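You operate a simulated robot arm through the tools that you are given. There is no shell and no other tool.

You are at the controls of a simulated two-armed robot. One attempt, no reset.

## Task
Gauge the pouch on the small sliding tray and sort it.
Fine: over 26 mm it goes in HELD, else in GOOD; lower the plunger on it, raise it again, and bring that tray back to the middle; the other pouches stay.

Only the result counts: the job must be done as asked and must still hold three seconds after the hand-in. Knocking over, shifting, dropping, spilling or breaking anything else fails it.

## Robot
Two 7-joint arms with two-finger parallel grippers on one trunk that stands fixed in place. Base frame: the origin is at the foot of the trunk, x ahead of it, y to its left, z up; the work surface is at about z = 0.8. Lengths are in m, angles in rad, forces in N, time in s.
The left shoulder is at [0.06, 0.143, 0.963], the right one opposite. With the tool pointing down near the work surface each hand reaches from about 0.32 to 0.74 m from the base axis, measured 20 degrees to its own side. Payload 1.57 kg a hand.
Tool frame (each hand has its own): the origin (TCP) lies between the finger pads and is the grasp point; the fingertips stand 0.03 m ahead of it; z points along the fingers, y is the line along which they close. The gripper opens to 0.11 m. The fingers are 0.024 m wide and 0.012 m thick; the gripper's body (0.048 by 0.112 m) begins 0.078 m behind the TCP.
Orientation is that of the tool frame in the base frame, as a unit quaternion [x, y, z, w]. With the fingers straight down and closing along the base's y, the tool's x points along the base's -x, its y along +y and its z along -z.

## Interface
- The arms move only by the tool step_arm. It takes "left_targets", "right_targets" or both (then of equal length, played together; a hand with none holds still); each is text: rows parted by semicolons, each of 7 numbers parted by spaces: the shift along the tool's x, y, z in cm, then the turn, a rotation vector about the tool's x, y, z in rad, then the gripper command, from -1 (shut) to 1 (fully open), values between in proportion. In form: x y z rx ry rz fingers; .... A call has 1 to 20 rows; each row is the pose to reach, as a shift and turn from the pose commanded when the call began, along the tool's axes at that moment. Each row takes 0.2 s and may step no farther than 0.05 m and 0.15 rad from the row before; otherwise, or with a gripper value out of range, the whole call is refused. Where a pose cannot be reached the arm comes as near as it can. A force on the tool above 40 N (or 10 N above the force at the start of the call, whichever is more), or a blocked arm, ends the call early, and 0.2 s more pass. Each finger travels about 0.045 m/s and halts on what it meets, pressing with about 29 N; the grip force reading is that of the motor and also rises with nothing between the fingers. The clock runs only during rows and for 0.2 s after the last one: add rows that repeat a pose to give the fingers time. It gives the time, the measured TCP pose, the force on the tool (base axes), the opening and the grip force at its end, in the units of the frame above (readings bear some noise), with the torque about the TCP (base axes, N m) and any sound that the robot's microphone picked up, and new pictures: "pictures" is both (left out), scene, wrist or none (wrist: the cameras of the hands that moved).
- Cameras (640 x 400 px; columns grow to the right, rows downward): "scene" is now at [0.0317, -0.0574, 1.5783]; the picture's right is [-0.70, -0.72, 0.00], its down [-0.49, 0.48, -0.73] and it looks along [0.52, -0.50, -0.69] (base axes); focal length 322 px, centre (320, 200). "left" rides on the left gripper at [0.07, -0.016, -0.141] in its tool frame; the picture's right is [0.23, 0.97, 0.00], its down [-0.86, 0.20, -0.48] and it looks along [-0.47, 0.11, 0.88] (tool axes); focal length 222 px, centre (320, 200). "right" rides on the right gripper at [0.07, 0.016, -0.141] in its tool frame; the picture's right is [-0.23, 0.97, 0.00], its down [-0.86, -0.20, -0.48] and it looks along [-0.47, -0.11, 0.88] (tool axes); focal length 222 px, centre (320, 200). There is no depth. A picture from a camera that has moved, and an enlarged one, comes with that camera's place and axes in the base frame and with its lens.
- lift_body(by): slides the trunk up (or, below 0, down) by that many m; the arms and the scene camera ride with it, the base frame stays. It gives what a move gives, with no picture.
- aim_head(pan, tilt): turns the head with the scene camera to pan (to the left, within 1.501 rad either way) and tilt (down, from -0.506 to 1.204), counted from straight ahead of the robot. It gives what a move gives, and a new picture of the scene camera.
- zoom(camera, box): a new picture of the part [left, top, right, bottom] of that camera's present view, enlarged. It takes no simulated time.
- sign_off(): hands the job in; it is judged then, once.

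Nothing tells you positions but the pictures and the camera data. Unless the task says otherwise, let go and move clear before handing in.

The tools are called after "Emit:" as name(argument=value, ...) on one line, values as JSON. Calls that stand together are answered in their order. step_arm: Moves the arms, as the interface text tells. Its arguments: {"type":"object","properties":{"left_targets":{"type":"string"},"right_targets":{"type":"string"},"pictures":{"type":"string","enum":["both","scene","wrist","none"]}},"required":[]} The other tools are called the same way: lift_body (by) moves the trunk up or down; aim_head (pan, tilt) turns the head that bears the scene camera; zoom (camera, box) takes an enlarged picture of a part of a camera's view; sign_off () hands the job in.

At the start:

```text
t: 0.0
left_position: [0.3894, -0.021, 1.1425]
left_tool_rot: [-0.001, 1.0, 0.0, 0.0]
left_ft_force: [0.4, -0.2, 0.6]
left_ft_torque: [0.02, 0.0, -0.01]
left_finger_gap: 0.1099
left_grasp_force: 0.0
right_position: [0.295, -0.3548, 1.1501]
right_tool_rot: [-0.001, 1.0, 0.0, 0.0]
right_ft_force: [0.5, -0.4, -0.1]
right_ft_torque: [0.02, 0.0, -0.02]
right_finger_gap: 0.1101
right_grasp_force: 0.1
trunk travel left (down, up): [-0.562, 0.028]
head pan, tilt (commanded): [-0.77, 0.759]
```

scene: 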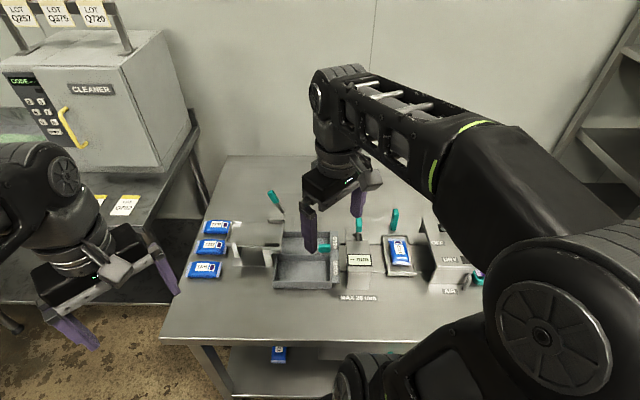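
right: 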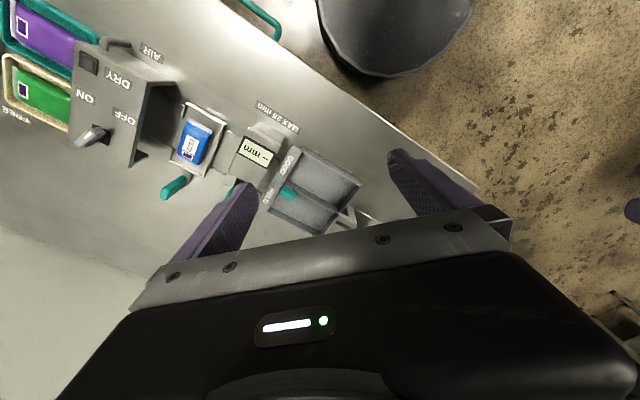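
left: 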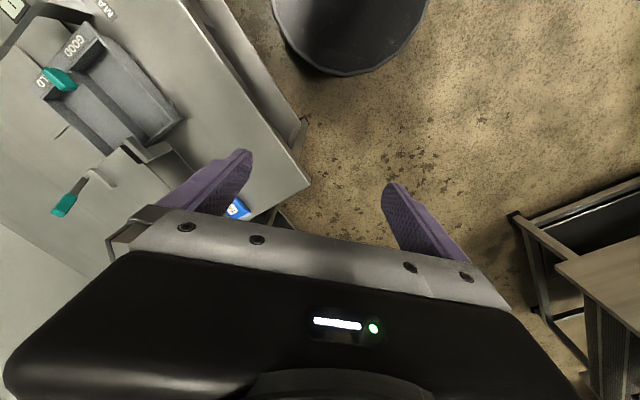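

I see a bench with a gauge, a sliding tray holding a blue pouch, GOOD/HELD bins, and other blue pouches on the left. I'll enlarge several views to understand the setup before I move.

Emit:
zoom(camera="scene", box=[180, 180, 340, 300])

Emit:
zoom(camera="scene", box=[320, 180, 500, 310])

Emit:
zoom(camera="right", box=[0, 0, 400, 250])

Emit:
zoom(camera="left", box=[0, 0, 320, 250])

```text
3.33 times, centred on (260, 240) of scene
camera zoom: at [0.0317, -0.0574, 1.5783], right [-0.7, -0.72, 0.0], down [-0.49, 0.48, -0.73], along [0.52, -0.5, -0.69], focal length 1073 px, centre (520, 67)
```

zoom: 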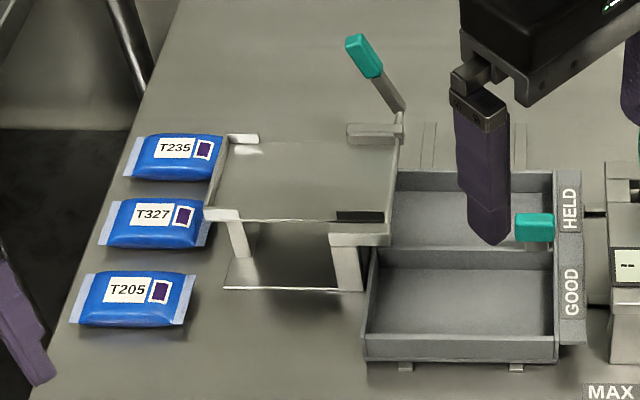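

```text
3.08 times, centred on (410, 245) of scene
camera zoom: at [0.0317, -0.0574, 1.5783], right [-0.7, -0.72, 0.0], down [-0.49, 0.48, -0.73], along [0.52, -0.5, -0.69], focal length 991 px, centre (43, 62)
```

zoom: 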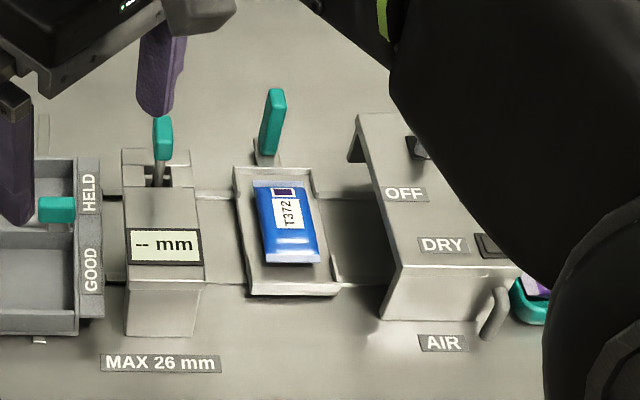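

```text
1.60 times, centred on (200, 125) of right
camera zoom: at [0.2254, -0.3382, 1.2917], right [0.23, 0.97, 0.0], down [0.86, -0.2, 0.48], along [0.47, -0.11, -0.88], focal length 355 px, centre (512, 320)
```

zoom: 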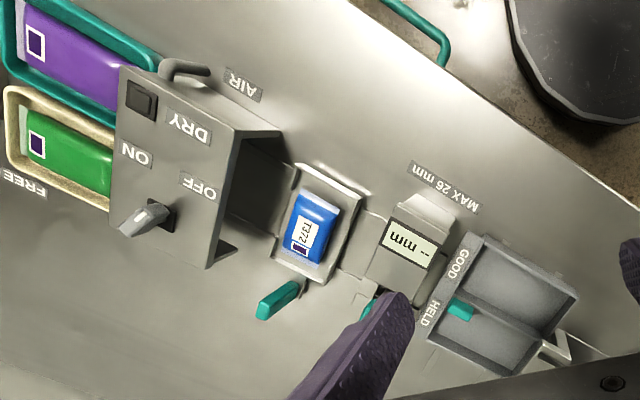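

```text
1.60 times, centred on (160, 125) of left
camera zoom: at [0.3192, -0.0375, 1.2838], right [-0.23, 0.97, 0.0], down [0.85, 0.2, 0.48], along [0.47, 0.11, -0.88], focal length 355 px, centre (576, 320)
```

zoom: 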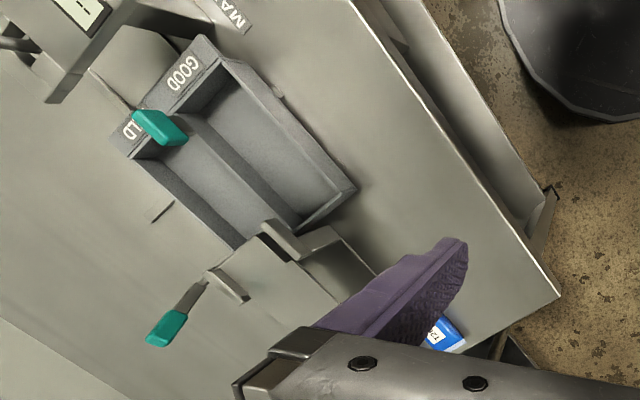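

The fixture is set at roughly 45° on the bench: tray with T372 near (0.29, -0.61), the gauge near (0.32, -0.48), bins near (0.45, -0.40). I'll swing the left hand away to the left and pull the right hand aside so the scene camera can see everything.

Emit:
step_arm(left_targets="0 5 0 0 0 0 1; 0 10 0 0 0 0 1; 0 15 0 0 0 0 1; 0 20 0 0 0 0 1; 0 25 0 0 0 0 1; 0 30 0 0 0 0 1", right_targets="0 3 -2 0 0 0 1; 0 6 -2 0 0 0 1; 0 9 -2 0 0 0 1; 0 12 -2 0 0 0 1; 0 15 -2 0 0 0 1; 0 18 -2 0 0 0 1", pictures="both")

```text
t: 1.4
left_position: [0.3897, 0.2797, 1.1416]
left_tool_rot: [0.001, 1.0, -0.001, 0.0]
left_ft_force: [1.0, 0.1, -0.3]
left_ft_torque: [-0.02, 0.01, 0.0]
left_finger_gap: 0.1099
left_grasp_force: 0.0
right_position: [0.3096, -0.19, 1.1462]
right_tool_rot: [0.0, 1.0, -0.001, 0.0]
right_ft_force: [0.1, 0.4, 0.1]
right_ft_torque: [-0.02, 0.01, -0.01]
right_finger_gap: 0.11
right_grasp_force: 0.0
right hand out of reach, approached as far as the arm can: row 1, 2, 3, 4, 5, 6
trunk travel left (down, up): [-0.562, 0.028]
head pan, tilt (commanded): [-0.77, 0.759]
camera scene: at [0.0316, -0.0561, 1.5783], right [-0.7, -0.72, 0.0], down [-0.49, 0.48, -0.73], along [0.52, -0.51, -0.69], focal length 322 px, centre (320, 200)
camera right: at [0.2394, -0.1747, 1.2888], right [0.23, 0.97, 0.0], down [0.86, -0.2, 0.48], along [0.47, -0.11, -0.88], focal length 222 px, centre (320, 200)
camera left: at [0.3186, 0.2637, 1.284], right [-0.23, 0.97, 0.0], down [0.85, 0.2, 0.48], along [0.47, 0.11, -0.88], focal length 222 px, centre (320, 200)
```

scene: 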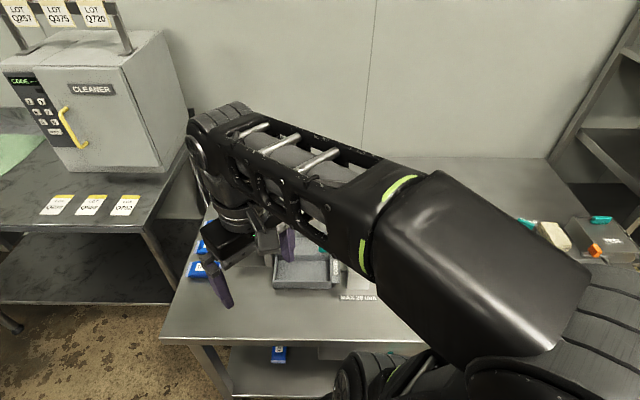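
right: 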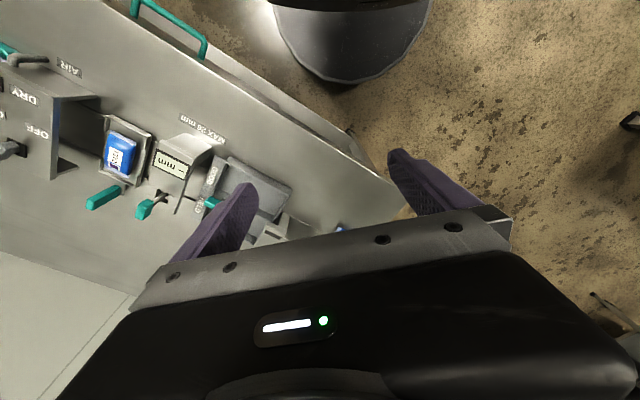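
left: 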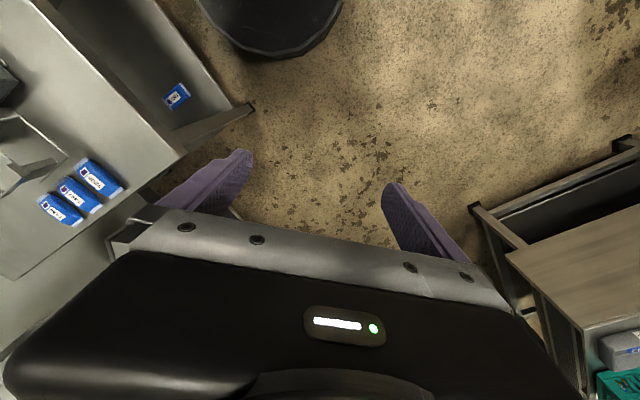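

The right arm now blocks the view, so I'll swing the right hand out to the right instead.

Emit:
step_arm(right_targets="1.5 -4.5 0 0 0 0 1; 3 -9 0 0 0 0 1; 4.5 -13.5 0 0 0 0 1; 6 -18 0 0 0 0 1; 7.5 -22.5 0 0 0 0 1; 9 -27 0 0 0 0 1; 10.5 -31.5 0 0 0 0 1; 12 -36 0 0 0 0 1; 13.5 -40.5 0 0 0 0 1; 15 -45 0 0 0 0 1", pictures="both")

```text
t: 3.8
left_position: [0.3876, 0.2775, 1.145]
left_tool_rot: [0.0, 1.0, 0.001, 0.001]
left_ft_force: [0.5, -0.1, 0.8]
left_ft_torque: [0.01, -0.02, 0.01]
left_finger_gap: 0.1102
left_grasp_force: 0.0
right_position: [0.222, -0.6105, 1.1546]
right_tool_rot: [-0.072, 0.997, -0.004, 0.026]
right_ft_force: [0.7, 0.8, -0.6]
right_ft_torque: [0.06, -0.08, -0.02]
right_finger_gap: 0.1098
right_grasp_force: 0.0
right hand out of reach, approached as far as the arm can: row 10
trunk travel left (down, up): [-0.562, 0.028]
head pan, tilt (commanded): [-0.77, 0.759]
stopped in row 10 (right hand): the arm was blocked; the commanded pose is now the measured one
camera scene: at [0.029, -0.0594, 1.5782], right [-0.7, -0.72, 0.0], down [-0.49, 0.48, -0.73], along [0.52, -0.5, -0.69], focal length 322 px, centre (320, 200)
camera right: at [0.1426, -0.6045, 1.2929], right [0.08, 1.0, 0.0], down [0.85, -0.07, 0.52], along [0.52, -0.05, -0.85], focal length 222 px, centre (320, 200)
```

scene: 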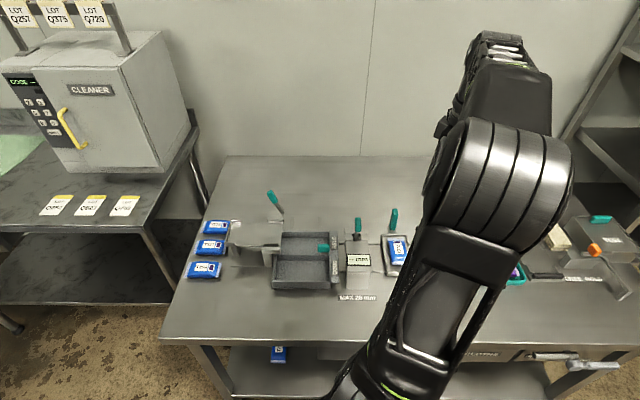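
right: 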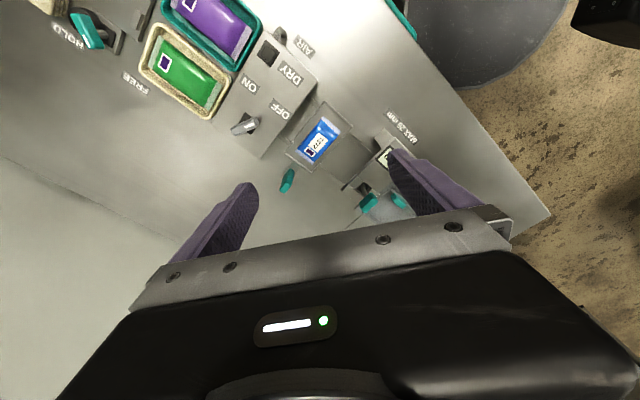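

Emit:
zoom(camera="scene", box=[190, 180, 350, 300])

Emit:
zoom(camera="scene", box=[320, 190, 440, 310])

Emit:
zoom(camera="right", box=[140, 0, 460, 220])

Emit:
zoom(camera="scene", box=[490, 200, 640, 380])

```text
3.33 times, centred on (270, 240) of scene
camera zoom: at [0.029, -0.0594, 1.5782], right [-0.7, -0.72, 0.0], down [-0.49, 0.48, -0.73], along [0.52, -0.5, -0.69], focal length 1073 px, centre (487, 67)
```

zoom: 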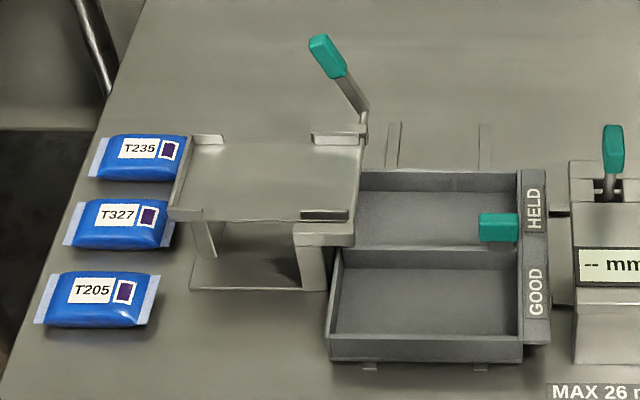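

```text
3.33 times, centred on (380, 250) of scene
camera zoom: at [0.029, -0.0594, 1.5782], right [-0.7, -0.72, 0.0], down [-0.49, 0.48, -0.73], along [0.52, -0.5, -0.69], focal length 1073 px, centre (120, 33)
```

zoom: 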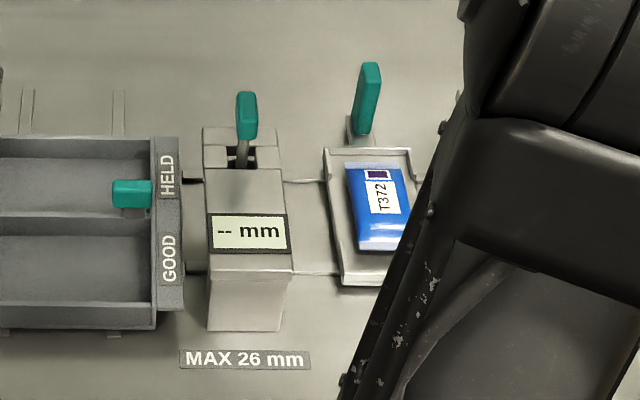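

```text
1.82 times, centred on (300, 110) of right
camera zoom: at [0.1426, -0.6045, 1.2929], right [0.08, 1.0, 0.0], down [0.85, -0.07, 0.52], along [0.52, -0.05, -0.85], focal length 404 px, centre (356, 364)
```

zoom: 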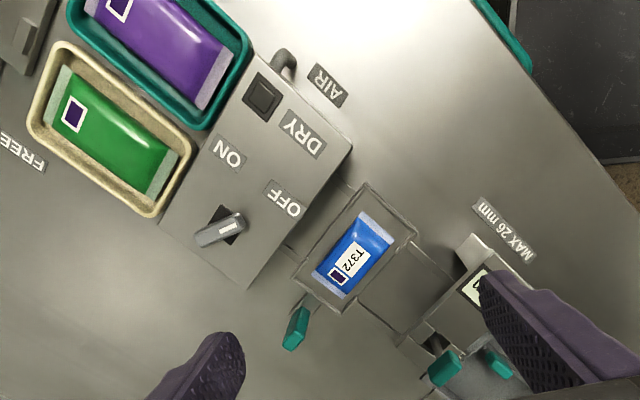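

```text
2.22 times, centred on (565, 290) of scene
camera zoom: at [0.029, -0.0594, 1.5782], right [-0.7, -0.72, 0.0], down [-0.49, 0.48, -0.73], along [0.52, -0.5, -0.69], focal length 716 px, centre (-224, 0)
```

zoom: 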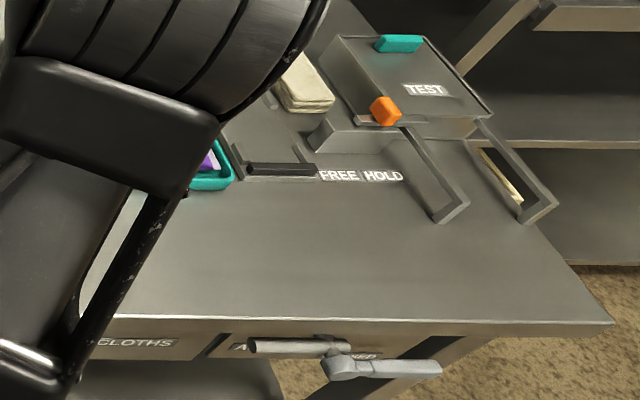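

I've made out the layout: the tray (T372) runs on a rail between the gauge (MAX 26 mm, lever at its back) and the dryer, and the two-compartment HELD/GOOD box sits beside the gauge. Next I'll turn the right hand to the fixture's angle (about -0.77 rad) and bring its wrist camera over the gauge.

Emit:
step_arm(right_targets="-1.36 1.4 0.7 0.002 0.0075 0.13 1; -2.7 2.8 1.4 0.004 0.015 0.26 1; -4.1 4.2 2.1 0.006 0.0225 0.39 1; -5.4 5.6 2.8 0.007 0.03 0.52 1; -6.8 7 3.5 0.009 0.038 0.65 1; -8.1 8.4 4.2 0.011 0.045 0.78 1; -9.5 9.7 5 0.0126 0.053 0.914 1; -9.5 9.7 5 0.0126 0.053 0.914 1", pictures="both")

```text
t: 5.6
left_position: [0.3902, 0.2802, 1.143]
left_tool_rot: [-0.001, 1.0, 0.0, 0.0]
left_ft_force: [0.3, -0.5, -0.2]
left_ft_torque: [-0.01, 0.03, -0.02]
left_finger_gap: 0.1098
left_grasp_force: 0.0
right_position: [0.3065, -0.5013, 1.108]
right_tool_rot: [0.376, 0.927, -0.002, -0.001]
right_ft_force: [-0.4, -0.2, -0.1]
right_ft_torque: [0.0, 0.01, -0.03]
right_finger_gap: 0.11
right_grasp_force: 0.2
trunk travel left (down, up): [-0.562, 0.028]
head pan, tilt (commanded): [-0.77, 0.759]
camera scene: at [0.0315, -0.0574, 1.5783], right [-0.7, -0.72, 0.0], down [-0.49, 0.48, -0.73], along [0.52, -0.5, -0.69], focal length 322 px, centre (320, 200)
camera right: at [0.2675, -0.4405, 1.25], right [0.84, 0.54, -0.01], down [0.48, -0.74, 0.48], along [0.26, -0.41, -0.88], focal length 222 px, centre (320, 200)
```

scene: 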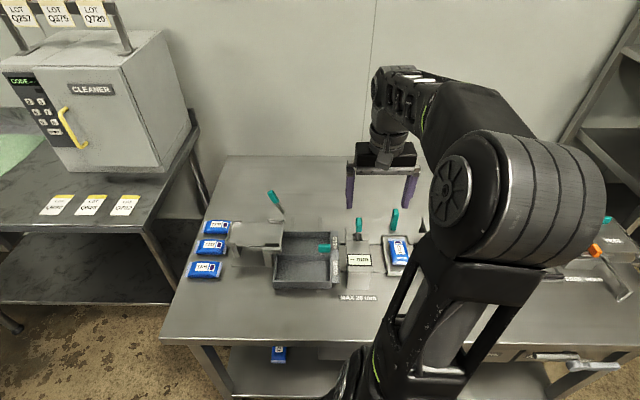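
right: 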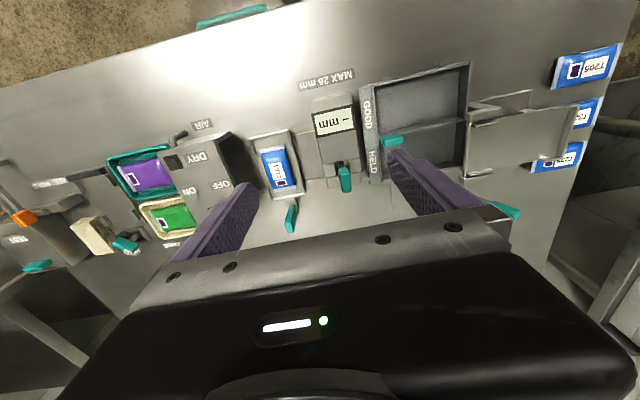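

Emit:
zoom(camera="right", box=[240, 50, 480, 240])

Emit:
zoom(camera="scene", box=[320, 200, 430, 310])

Emit:
zoom(camera="scene", box=[210, 180, 350, 300])

```text
2.11 times, centred on (360, 145) of right
camera zoom: at [0.2675, -0.4405, 1.25], right [0.84, 0.54, -0.01], down [0.48, -0.74, 0.48], along [0.26, -0.41, -0.88], focal length 468 px, centre (236, 316)
```

zoom: 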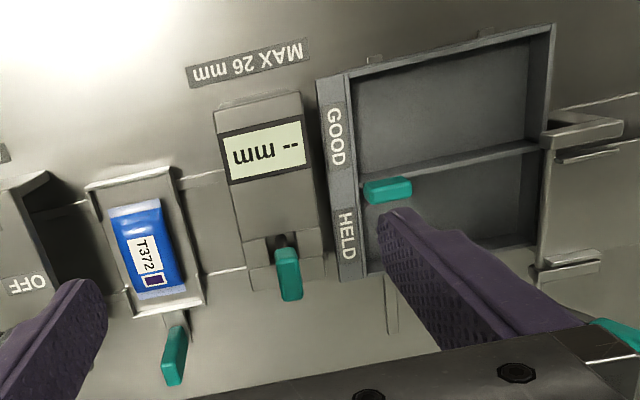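

```text
3.64 times, centred on (375, 255) of scene
camera zoom: at [0.0315, -0.0574, 1.5783], right [-0.7, -0.72, 0.0], down [-0.49, 0.48, -0.73], along [0.52, -0.5, -0.69], focal length 1171 px, centre (120, 0)
```

zoom: 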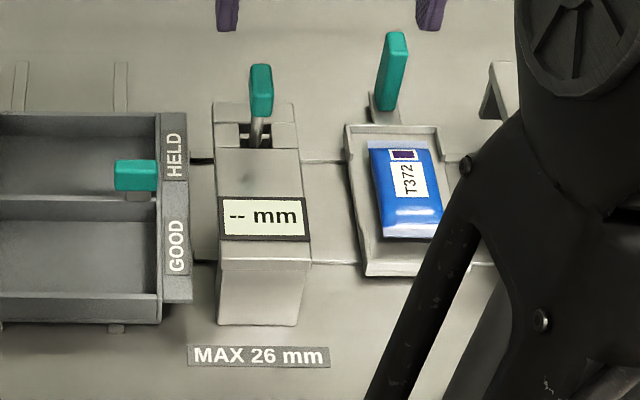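

```text
3.33 times, centred on (280, 240) of scene
camera zoom: at [0.0315, -0.0574, 1.5783], right [-0.7, -0.72, 0.0], down [-0.49, 0.48, -0.73], along [0.52, -0.5, -0.69], focal length 1073 px, centre (453, 67)
```

zoom: 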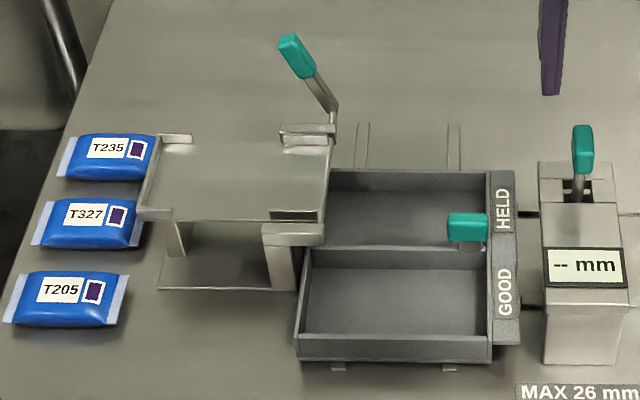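

Emit:
zoom(camera="scene", box=[330, 205, 386, 240])

Emit:
zoom(camera="scene", box=[330, 235, 386, 295])

Emit:
zoom(camera="scene", box=[370, 200, 426, 280])

Emit:
zoom(camera="right", box=[300, 80, 380, 200])

Emit:
zoom(camera="right", box=[240, 120, 320, 240])

```text
11.43 times, centred on (358, 222) of scene
camera zoom: at [0.0315, -0.0574, 1.5783], right [-0.7, -0.72, 0.0], down [-0.49, 0.48, -0.73], along [0.52, -0.5, -0.69], focal length 3680 px, centre (-114, -57)
```

zoom: 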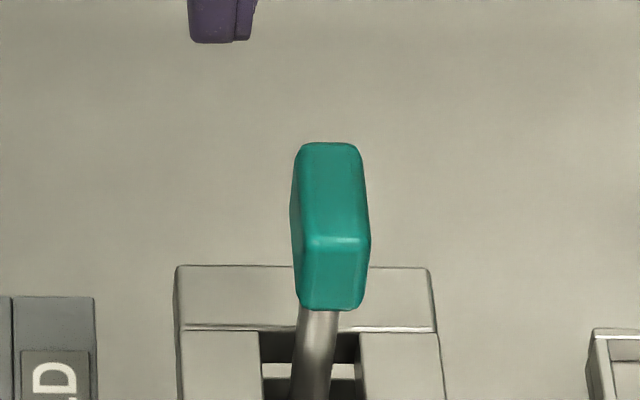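

```text
6.67 times, centred on (358, 265) of scene
camera zoom: at [0.0315, -0.0574, 1.5783], right [-0.7, -0.72, 0.0], down [-0.49, 0.48, -0.73], along [0.52, -0.5, -0.69], focal length 2147 px, centre (67, -233)
```

zoom: 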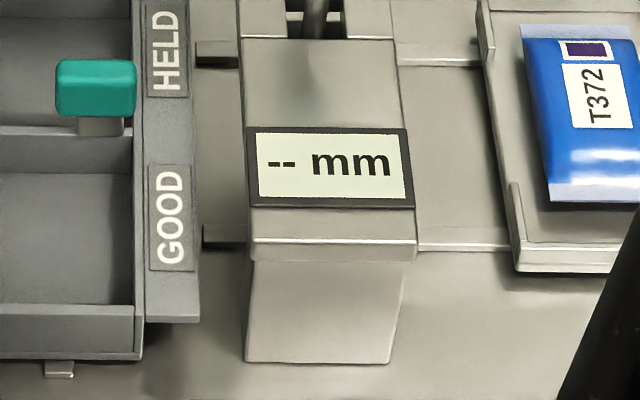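

```text
5.00 times, centred on (398, 240) of scene
camera zoom: at [0.0315, -0.0574, 1.5783], right [-0.7, -0.72, 0.0], down [-0.49, 0.48, -0.73], along [0.52, -0.5, -0.69], focal length 1610 px, centre (-70, 0)
```

zoom: 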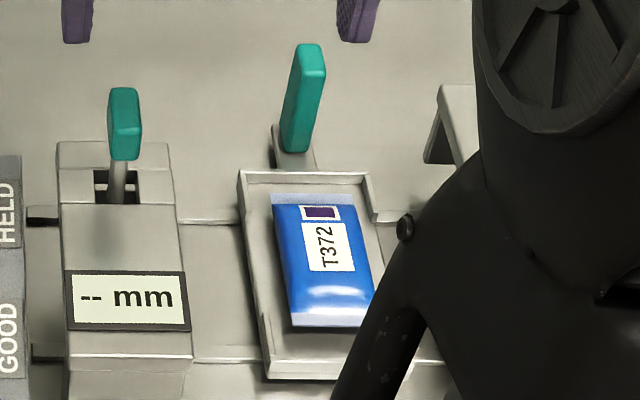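

```text
3.33 times, centred on (340, 140) of right
camera zoom: at [0.2675, -0.4405, 1.25], right [0.84, 0.54, -0.01], down [0.48, -0.74, 0.48], along [0.26, -0.41, -0.88], focal length 740 px, centre (253, 400)
```

zoom: 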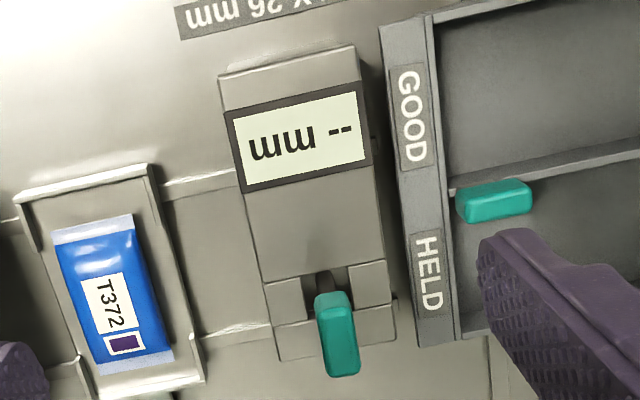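

```text
3.33 times, centred on (280, 180) of right
camera zoom: at [0.2675, -0.4405, 1.25], right [0.84, 0.54, -0.01], down [0.48, -0.74, 0.48], along [0.26, -0.41, -0.88], focal length 740 px, centre (453, 267)
```

zoom: 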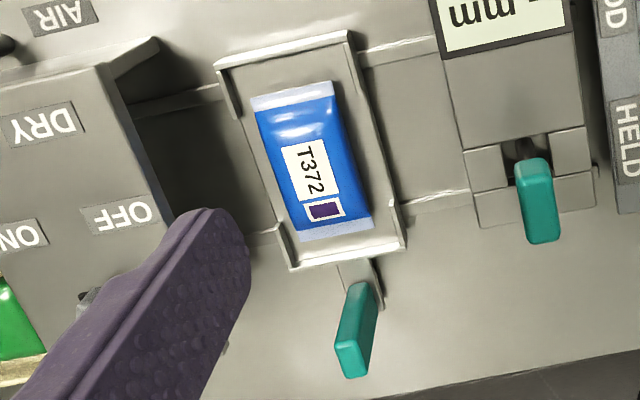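

The wrist view suggests the gauge lever leans back out of a slot, but I need a side view to be sure of its motion. I'll bring the left hand round as a side-looking camera, staying high above the bench.

Emit:
step_arm(left_targets="-1.43 -2.79 0.5 0 0 0.144 1; -2.86 -5.57 1 0 0 0.288 1; -4.29 -8.36 1.5 0 0 0.432 1; -5.7 -11.1 2 0 0 0.577 1; -7.1 -13.9 2.5 0 0 0.721 1; -8.6 -16.7 3 0 0 0.866 1; -10 -19.5 3.5 0 0 1.01 1; -11.4 -22.3 4 0 0 1.154 1; -12.9 -25.1 4.5 0 0 1.299 1; -14.3 -27.9 5 0 0 1.443 1; -15.7 -30.6 5.5 0 0 1.587 1; -17.1 -33.4 6 0 0 1.73 1; -18.6 -36.2 6.5 0 0 1.876 1; -20 -39 7 0 0 2.02 1", pictures="both")

```text
t: 8.6
left_position: [0.5323, -0.028, 1.1223]
left_tool_rot: [0.738, 0.673, 0.04, 0.008]
left_ft_force: [-1.0, 0.1, -0.4]
left_ft_torque: [0.05, -0.08, 0.0]
left_finger_gap: 0.1098
left_grasp_force: 0.1
left hand out of reach, approached as far as the arm can: row 12, 13, 14
right_position: [0.3025, -0.5028, 1.1074]
right_tool_rot: [0.376, 0.927, -0.002, 0.001]
right_ft_force: [-0.3, -0.3, 0.6]
right_ft_torque: [0.06, -0.08, 0.02]
right_finger_gap: 0.1098
right_grasp_force: 0.1
trunk travel left (down, up): [-0.562, 0.028]
head pan, tilt (commanded): [-0.77, 0.759]
camera scene: at [0.0271, -0.0591, 1.5783], right [-0.7, -0.72, 0.0], down [-0.49, 0.48, -0.73], along [0.52, -0.5, -0.69], focal length 322 px, centre (320, 200)
camera left: at [0.5115, 0.0378, 1.2649], right [0.99, 0.13, 0.07], down [0.09, -0.89, 0.45], along [0.13, -0.44, -0.89], focal length 222 px, centre (320, 200)
```

scene: 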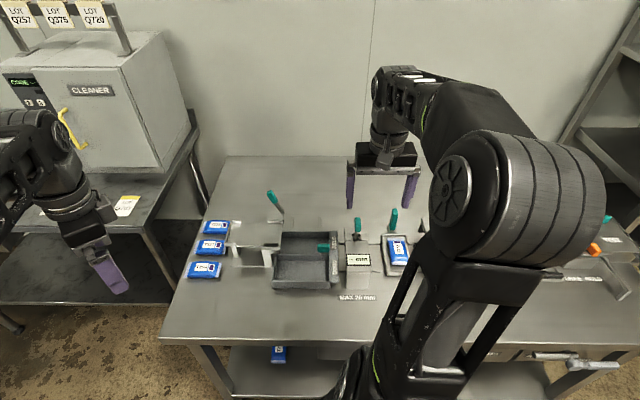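
left: 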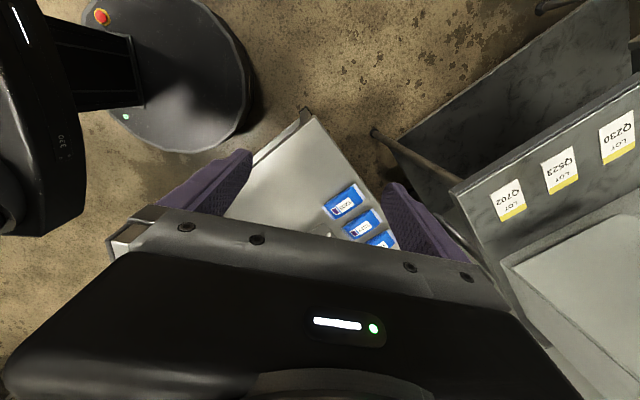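

Emit:
step_arm(left_targets="0 0 -0.5 0 -0.12 0 1; 0 0 -1 0 -0.24 0 1; 0 0 -1.5 0 -0.36 0 1; 0 0 -2 0 -0.48 0 1; 0 0 -2.5 0 -0.6 0 1; 0 0 -3 0 -0.7 0 1", pictures="wrist")

```text
t: 10.0
left_position: [0.5333, -0.0262, 1.1508]
left_tool_rot: [0.707, 0.63, -0.218, 0.238]
left_ft_force: [0.6, -0.1, 0.7]
left_ft_torque: [-0.01, 0.01, -0.01]
left_finger_gap: 0.1102
left_grasp_force: 0.1
right_position: [0.3065, -0.5003, 1.108]
right_tool_rot: [0.376, 0.926, -0.002, -0.001]
right_ft_force: [-0.2, -0.4, 0.5]
right_ft_torque: [-0.02, -0.01, 0.01]
right_finger_gap: 0.11
right_grasp_force: 0.1
trunk travel left (down, up): [-0.562, 0.028]
head pan, tilt (commanded): [-0.77, 0.759]
camera left: at [0.525, 0.1163, 1.2184], right [0.99, 0.09, -0.08], down [0.11, -0.4, 0.91], along [0.05, -0.91, -0.41], focal length 222 px, centre (320, 200)
```

left: 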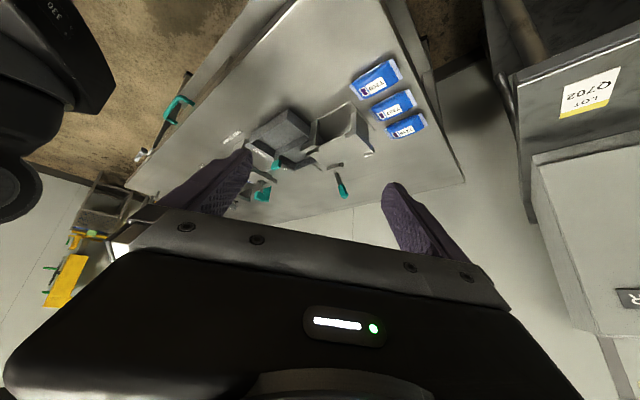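

The side view works, but the gauge is hidden behind a finger. I'll move the left hand closer and lower, and turn it a bit more toward the gauge.

Emit:
step_arm(left_targets="-1.2 0.8 3 0.035 -0.004 0.046 1; -2.4 1.6 6 0.07 -0.008 0.092 1; -3.6 2.5 9 0.105 -0.011 0.138 1; -4.8 3.3 12 0.14 -0.015 0.184 1; -6 4.1 15 0.175 -0.018 0.23 1; -6.9 5 18 0.213 -0.022 0.278 1", pictures="both")

```text
t: 11.4
left_position: [0.5747, -0.1962, 1.0525]
left_tool_rot: [0.805, 0.499, -0.256, 0.197]
left_ft_force: [0.3, -0.1, -0.4]
left_ft_torque: [0.0, 0.01, -0.03]
left_finger_gap: 0.1099
left_grasp_force: 0.0
right_position: [0.3071, -0.5011, 1.107]
right_tool_rot: [0.376, 0.926, -0.003, -0.001]
right_ft_force: [0.8, 0.2, 0.0]
right_ft_torque: [-0.02, 0.0, 0.01]
right_finger_gap: 0.1101
right_grasp_force: 0.0
trunk travel left (down, up): [-0.562, 0.028]
head pan, tilt (commanded): [-0.77, 0.759]
camera scene: at [0.0326, -0.0586, 1.5782], right [-0.7, -0.72, 0.0], down [-0.49, 0.48, -0.72], along [0.52, -0.5, -0.69], focal length 322 px, centre (320, 200)
camera left: at [0.6165, -0.0598, 1.1201], right [0.96, -0.26, -0.08], down [-0.04, -0.41, 0.91], along [-0.27, -0.87, -0.41], focal length 222 px, centre (320, 200)
```

scene: 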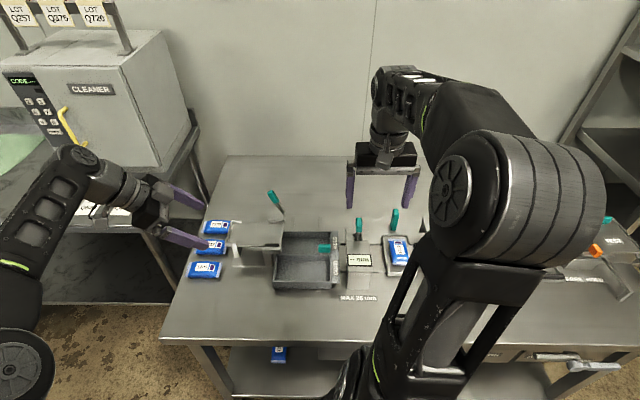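
left: 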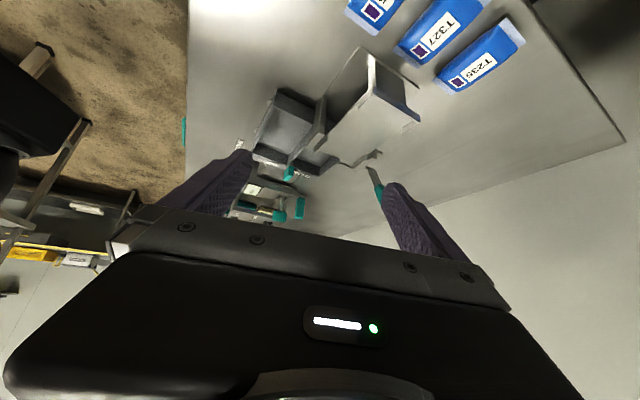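

Emit:
zoom(camera="left", box=[220, 150, 320, 240])

Emit:
zoom(camera="left", box=[230, 40, 440, 220])

```text
4.44 times, centred on (270, 195) of left
camera zoom: at [0.6165, -0.0598, 1.1201], right [0.96, -0.26, -0.08], down [-0.04, -0.41, 0.91], along [-0.27, -0.87, -0.41], focal length 987 px, centre (542, 222)
```

zoom: 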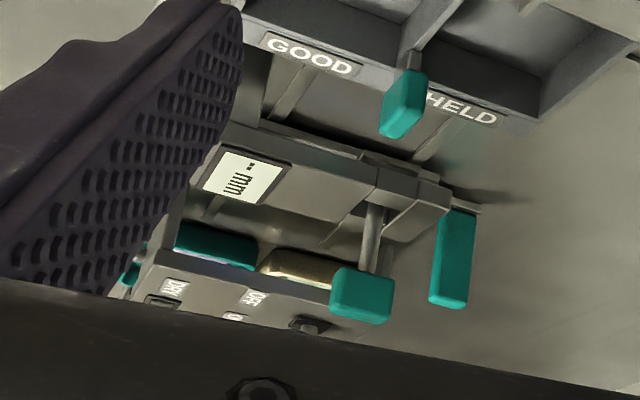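

```text
2.22 times, centred on (335, 130) of left
camera zoom: at [0.6165, -0.0598, 1.1201], right [0.96, -0.26, -0.08], down [-0.04, -0.41, 0.91], along [-0.27, -0.87, -0.41], focal length 494 px, centre (287, 356)
```

zoom: 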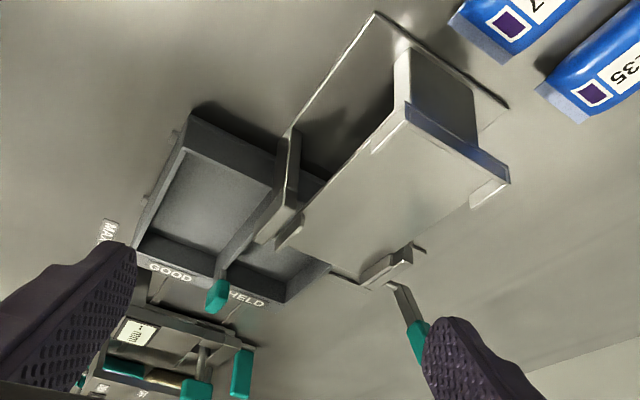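

The flipped left view is clear: the plunger is a vertical rod through the gauge top with a teal knob at about z = 0.94, right above the rail's midline, so it should push straight down. The tray handle is an upright paddle at about e1 = 0.246, e2 = 0.736 in the fixture frame; I'll bring the right hand above it with partly closed fingers.

Emit:
step_arm(right_targets="-3.3 -2 0 0 0 0 0.3; -6.7 -4 0 0 0 0 0; -10 -6 0 0 0 0 -0.1; -13.4 -8 0 0 0 0 -0.1; -16.7 -9.95 0 0 0 0 -0.1; -16.7 -9.95 4 0 0 0 -0.1; -16.7 -9.95 8 0 0 0 -0.1; -16.7 -9.95 10.8 0 0 0 -0.1; -16.7 -9.95 10.8 0 0 0 -0.1", pictures="both")

Emit:
zoom(camera="left", box=[220, 150, 320, 240])

Emit:
zoom(camera="scene", box=[330, 150, 450, 300])

Emit:
zoom(camera="right", box=[200, 60, 420, 230])

```text
t: 13.4
left_position: [0.5745, -0.1954, 1.052]
left_tool_rot: [0.806, 0.497, -0.255, 0.195]
left_ft_force: [-0.3, -0.7, 0.9]
left_ft_torque: [-0.01, 0.01, 0.03]
left_finger_gap: 0.1101
left_grasp_force: 0.1
right_position: [0.3568, -0.6898, 0.9985]
right_tool_rot: [0.376, 0.926, -0.002, -0.002]
right_ft_force: [0.7, -0.3, -0.3]
right_ft_torque: [0.01, 0.01, 0.01]
right_finger_gap: 0.0494
right_grasp_force: 0.1
right hand out of reach, approached as far as the arm can: row 4, 5, 6
trunk travel left (down, up): [-0.562, 0.028]
head pan, tilt (commanded): [-0.77, 0.759]
camera scene: at [0.0326, -0.0585, 1.5781], right [-0.7, -0.72, 0.0], down [-0.49, 0.48, -0.72], along [0.52, -0.5, -0.69], focal length 322 px, centre (320, 200)
camera right: at [0.3173, -0.6293, 1.1407], right [0.84, 0.54, 0.0], down [0.48, -0.74, 0.48], along [0.26, -0.41, -0.88], focal length 222 px, centre (320, 200)
```

scene: 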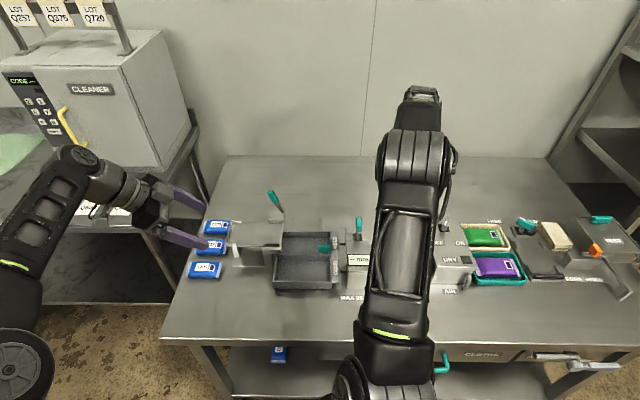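
right: 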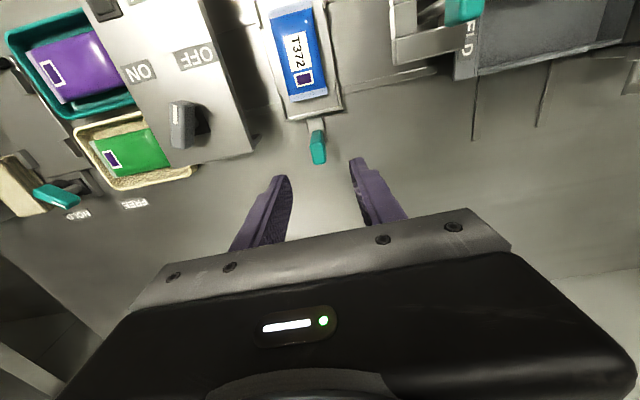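

```text
4.44 times, centred on (270, 195) of left
camera zoom: at [0.6163, -0.0598, 1.12], right [0.96, -0.26, -0.08], down [-0.04, -0.41, 0.91], along [-0.27, -0.87, -0.41], focal length 987 px, centre (542, 222)
```

zoom: 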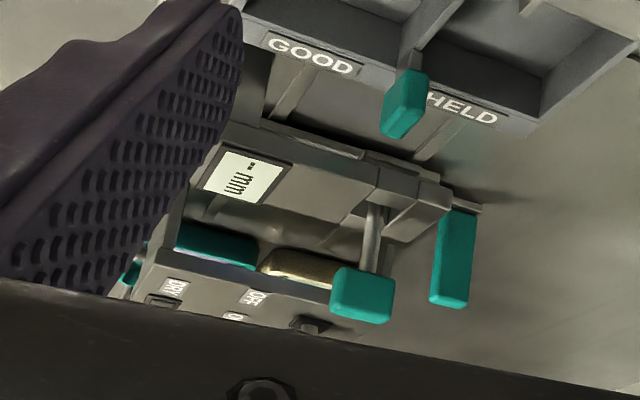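

```text
2.67 times, centred on (390, 225) of scene
camera zoom: at [0.0326, -0.0585, 1.5781], right [-0.7, -0.72, 0.0], down [-0.49, 0.48, -0.72], along [0.52, -0.5, -0.69], focal length 859 px, centre (133, 133)
```

zoom: 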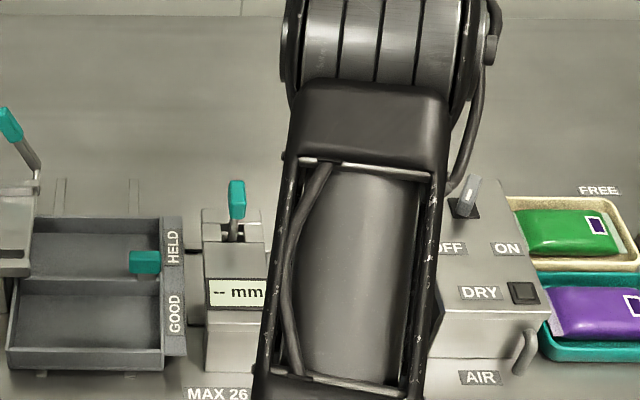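

```text
2.35 times, centred on (310, 145) of right
camera zoom: at [0.3173, -0.6293, 1.1407], right [0.84, 0.54, 0.0], down [0.48, -0.74, 0.48], along [0.26, -0.41, -0.88], focal length 523 px, centre (344, 329)
```

zoom: 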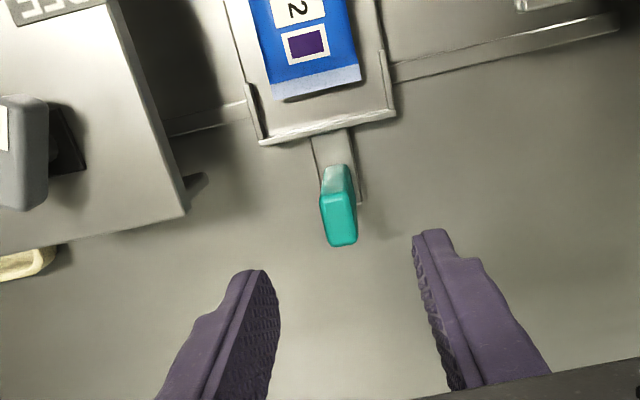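

The wrist view puts the paddle at about e1 = 0.251, e2 = 0.74, with its top near z = 0.885. I'll descend around it and close the fingers.

Emit:
step_arm(right_targets="-0.3 -0.4 4 0 0 0 -0.1; -0.3 -0.4 8 0 0 0 -0.1; -0.3 -0.4 11 0 0 0 -0.1; -0.3 -0.4 13.2 0 0 0 -0.1; -0.3 -0.4 13.2 0 0 0 -0.1", pictures="wrist")

Emit:
zoom(camera="left", box=[220, 150, 320, 240])

```text
t: 14.6
left_position: [0.5757, -0.1944, 1.053]
left_tool_rot: [0.806, 0.497, -0.255, 0.195]
left_ft_force: [0.1, -0.2, 0.2]
left_ft_torque: [-0.01, -0.03, 0.04]
left_finger_gap: 0.1103
left_grasp_force: 0.0
right_position: [0.3549, -0.6936, 0.8676]
right_tool_rot: [0.376, 0.927, -0.003, -0.002]
right_ft_force: [0.5, -0.5, 0.5]
right_ft_torque: [0.0, 0.02, 0.01]
right_finger_gap: 0.0496
right_grasp_force: 0.1
trunk travel left (down, up): [-0.562, 0.028]
head pan, tilt (commanded): [-0.77, 0.759]
camera right: at [0.3156, -0.6334, 1.0098], right [0.84, 0.54, 0.0], down [0.48, -0.74, 0.48], along [0.26, -0.41, -0.88], focal length 222 px, centre (320, 200)
```

right: 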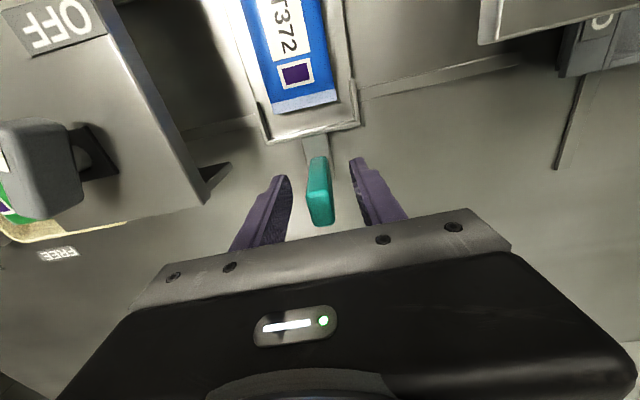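

```text
4.44 times, centred on (270, 195) of left
camera zoom: at [0.6157, -0.059, 1.1205], right [0.96, -0.26, -0.08], down [-0.04, -0.41, 0.91], along [-0.27, -0.87, -0.41], focal length 987 px, centre (542, 222)
```

zoom: 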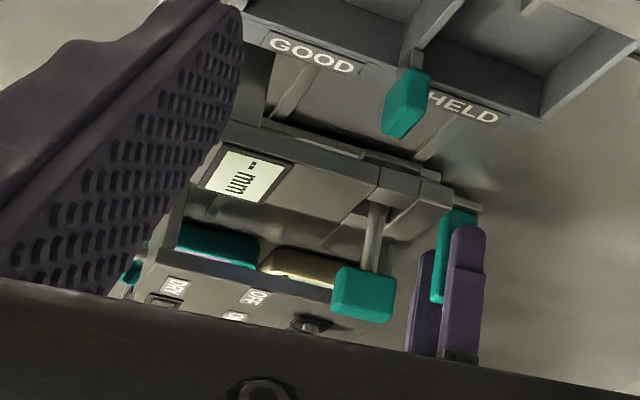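

The paddle is well between the fingers, so I'll close on it now.

Emit:
step_arm(right_targets="0 0 0 0 0 0 -0.6; 0 0 0 0 0 0 -1; 0 0 0 0 0 0 -1; 0 0 0 0 0 0 -1", pictures="wrist")

```text
t: 15.6
left_position: [0.5741, -0.1948, 1.0509]
left_tool_rot: [0.805, 0.498, -0.254, 0.197]
left_ft_force: [-0.4, -0.3, 0.1]
left_ft_torque: [-0.03, 0.04, 0.03]
left_finger_gap: 0.1101
left_grasp_force: 0.0
right_position: [0.3545, -0.6933, 0.8689]
right_tool_rot: [0.377, 0.926, -0.001, 0.0]
right_ft_force: [0.8, -1.0, 0.3]
right_ft_torque: [0.86, -0.63, -0.66]
right_finger_gap: 0.0161
right_grasp_force: 30.9
trunk travel left (down, up): [-0.562, 0.028]
head pan, tilt (commanded): [-0.77, 0.759]
camera right: at [0.3157, -0.6333, 1.01], right [0.84, 0.54, 0.0], down [0.47, -0.74, 0.48], along [0.26, -0.41, -0.88], focal length 222 px, centre (320, 200)
```

right: 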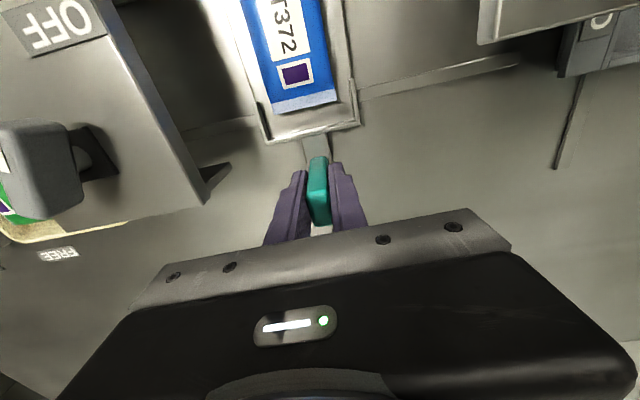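

The handle is held (gap 16 mm). I'll start sliding the tray toward the gauge gently and check the forces.

Emit:
step_arm(right_targets="0 0.5 0 0 0 0 -1; 0 1 0 0 0 0 -1; 0 1.5 0 0 0 0 -1; 0 2 0 0 0 0 -1", pictures="wrist")

Emit:
zoom(camera="left", box=[220, 150, 320, 240])

```text
t: 16.6
left_position: [0.5737, -0.1953, 1.0522]
left_tool_rot: [0.805, 0.498, -0.255, 0.196]
left_ft_force: [-1.3, -0.8, -0.6]
left_ft_torque: [-0.01, -0.02, 0.0]
left_finger_gap: 0.11
left_grasp_force: 0.0
right_position: [0.3695, -0.6786, 0.8679]
right_tool_rot: [0.376, 0.927, -0.002, -0.001]
right_ft_force: [-1.7, 0.5, -2.0]
right_ft_torque: [0.55, -0.91, -0.81]
right_finger_gap: 0.0161
right_grasp_force: 31.1
trunk travel left (down, up): [-0.562, 0.028]
head pan, tilt (commanded): [-0.77, 0.759]
camera right: at [0.3298, -0.6194, 1.01], right [0.84, 0.54, 0.0], down [0.48, -0.74, 0.48], along [0.26, -0.41, -0.88], focal length 222 px, centre (320, 200)
```

right: 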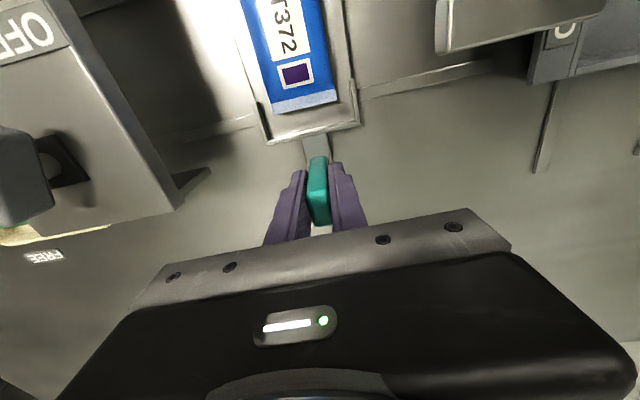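

```text
4.44 times, centred on (270, 195) of left
camera zoom: at [0.6155, -0.0592, 1.1206], right [0.96, -0.26, -0.08], down [-0.04, -0.41, 0.91], along [-0.27, -0.87, -0.41], focal length 987 px, centre (542, 222)
```

zoom: 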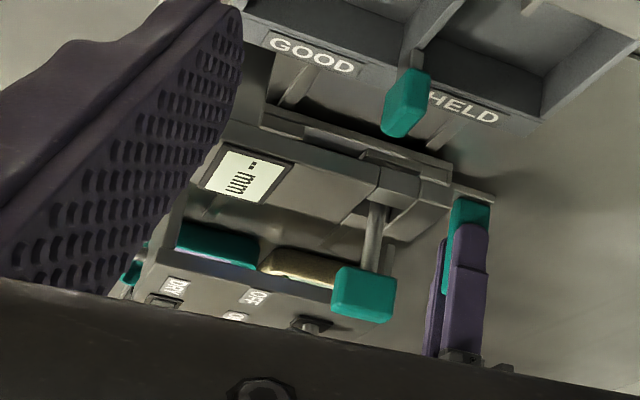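

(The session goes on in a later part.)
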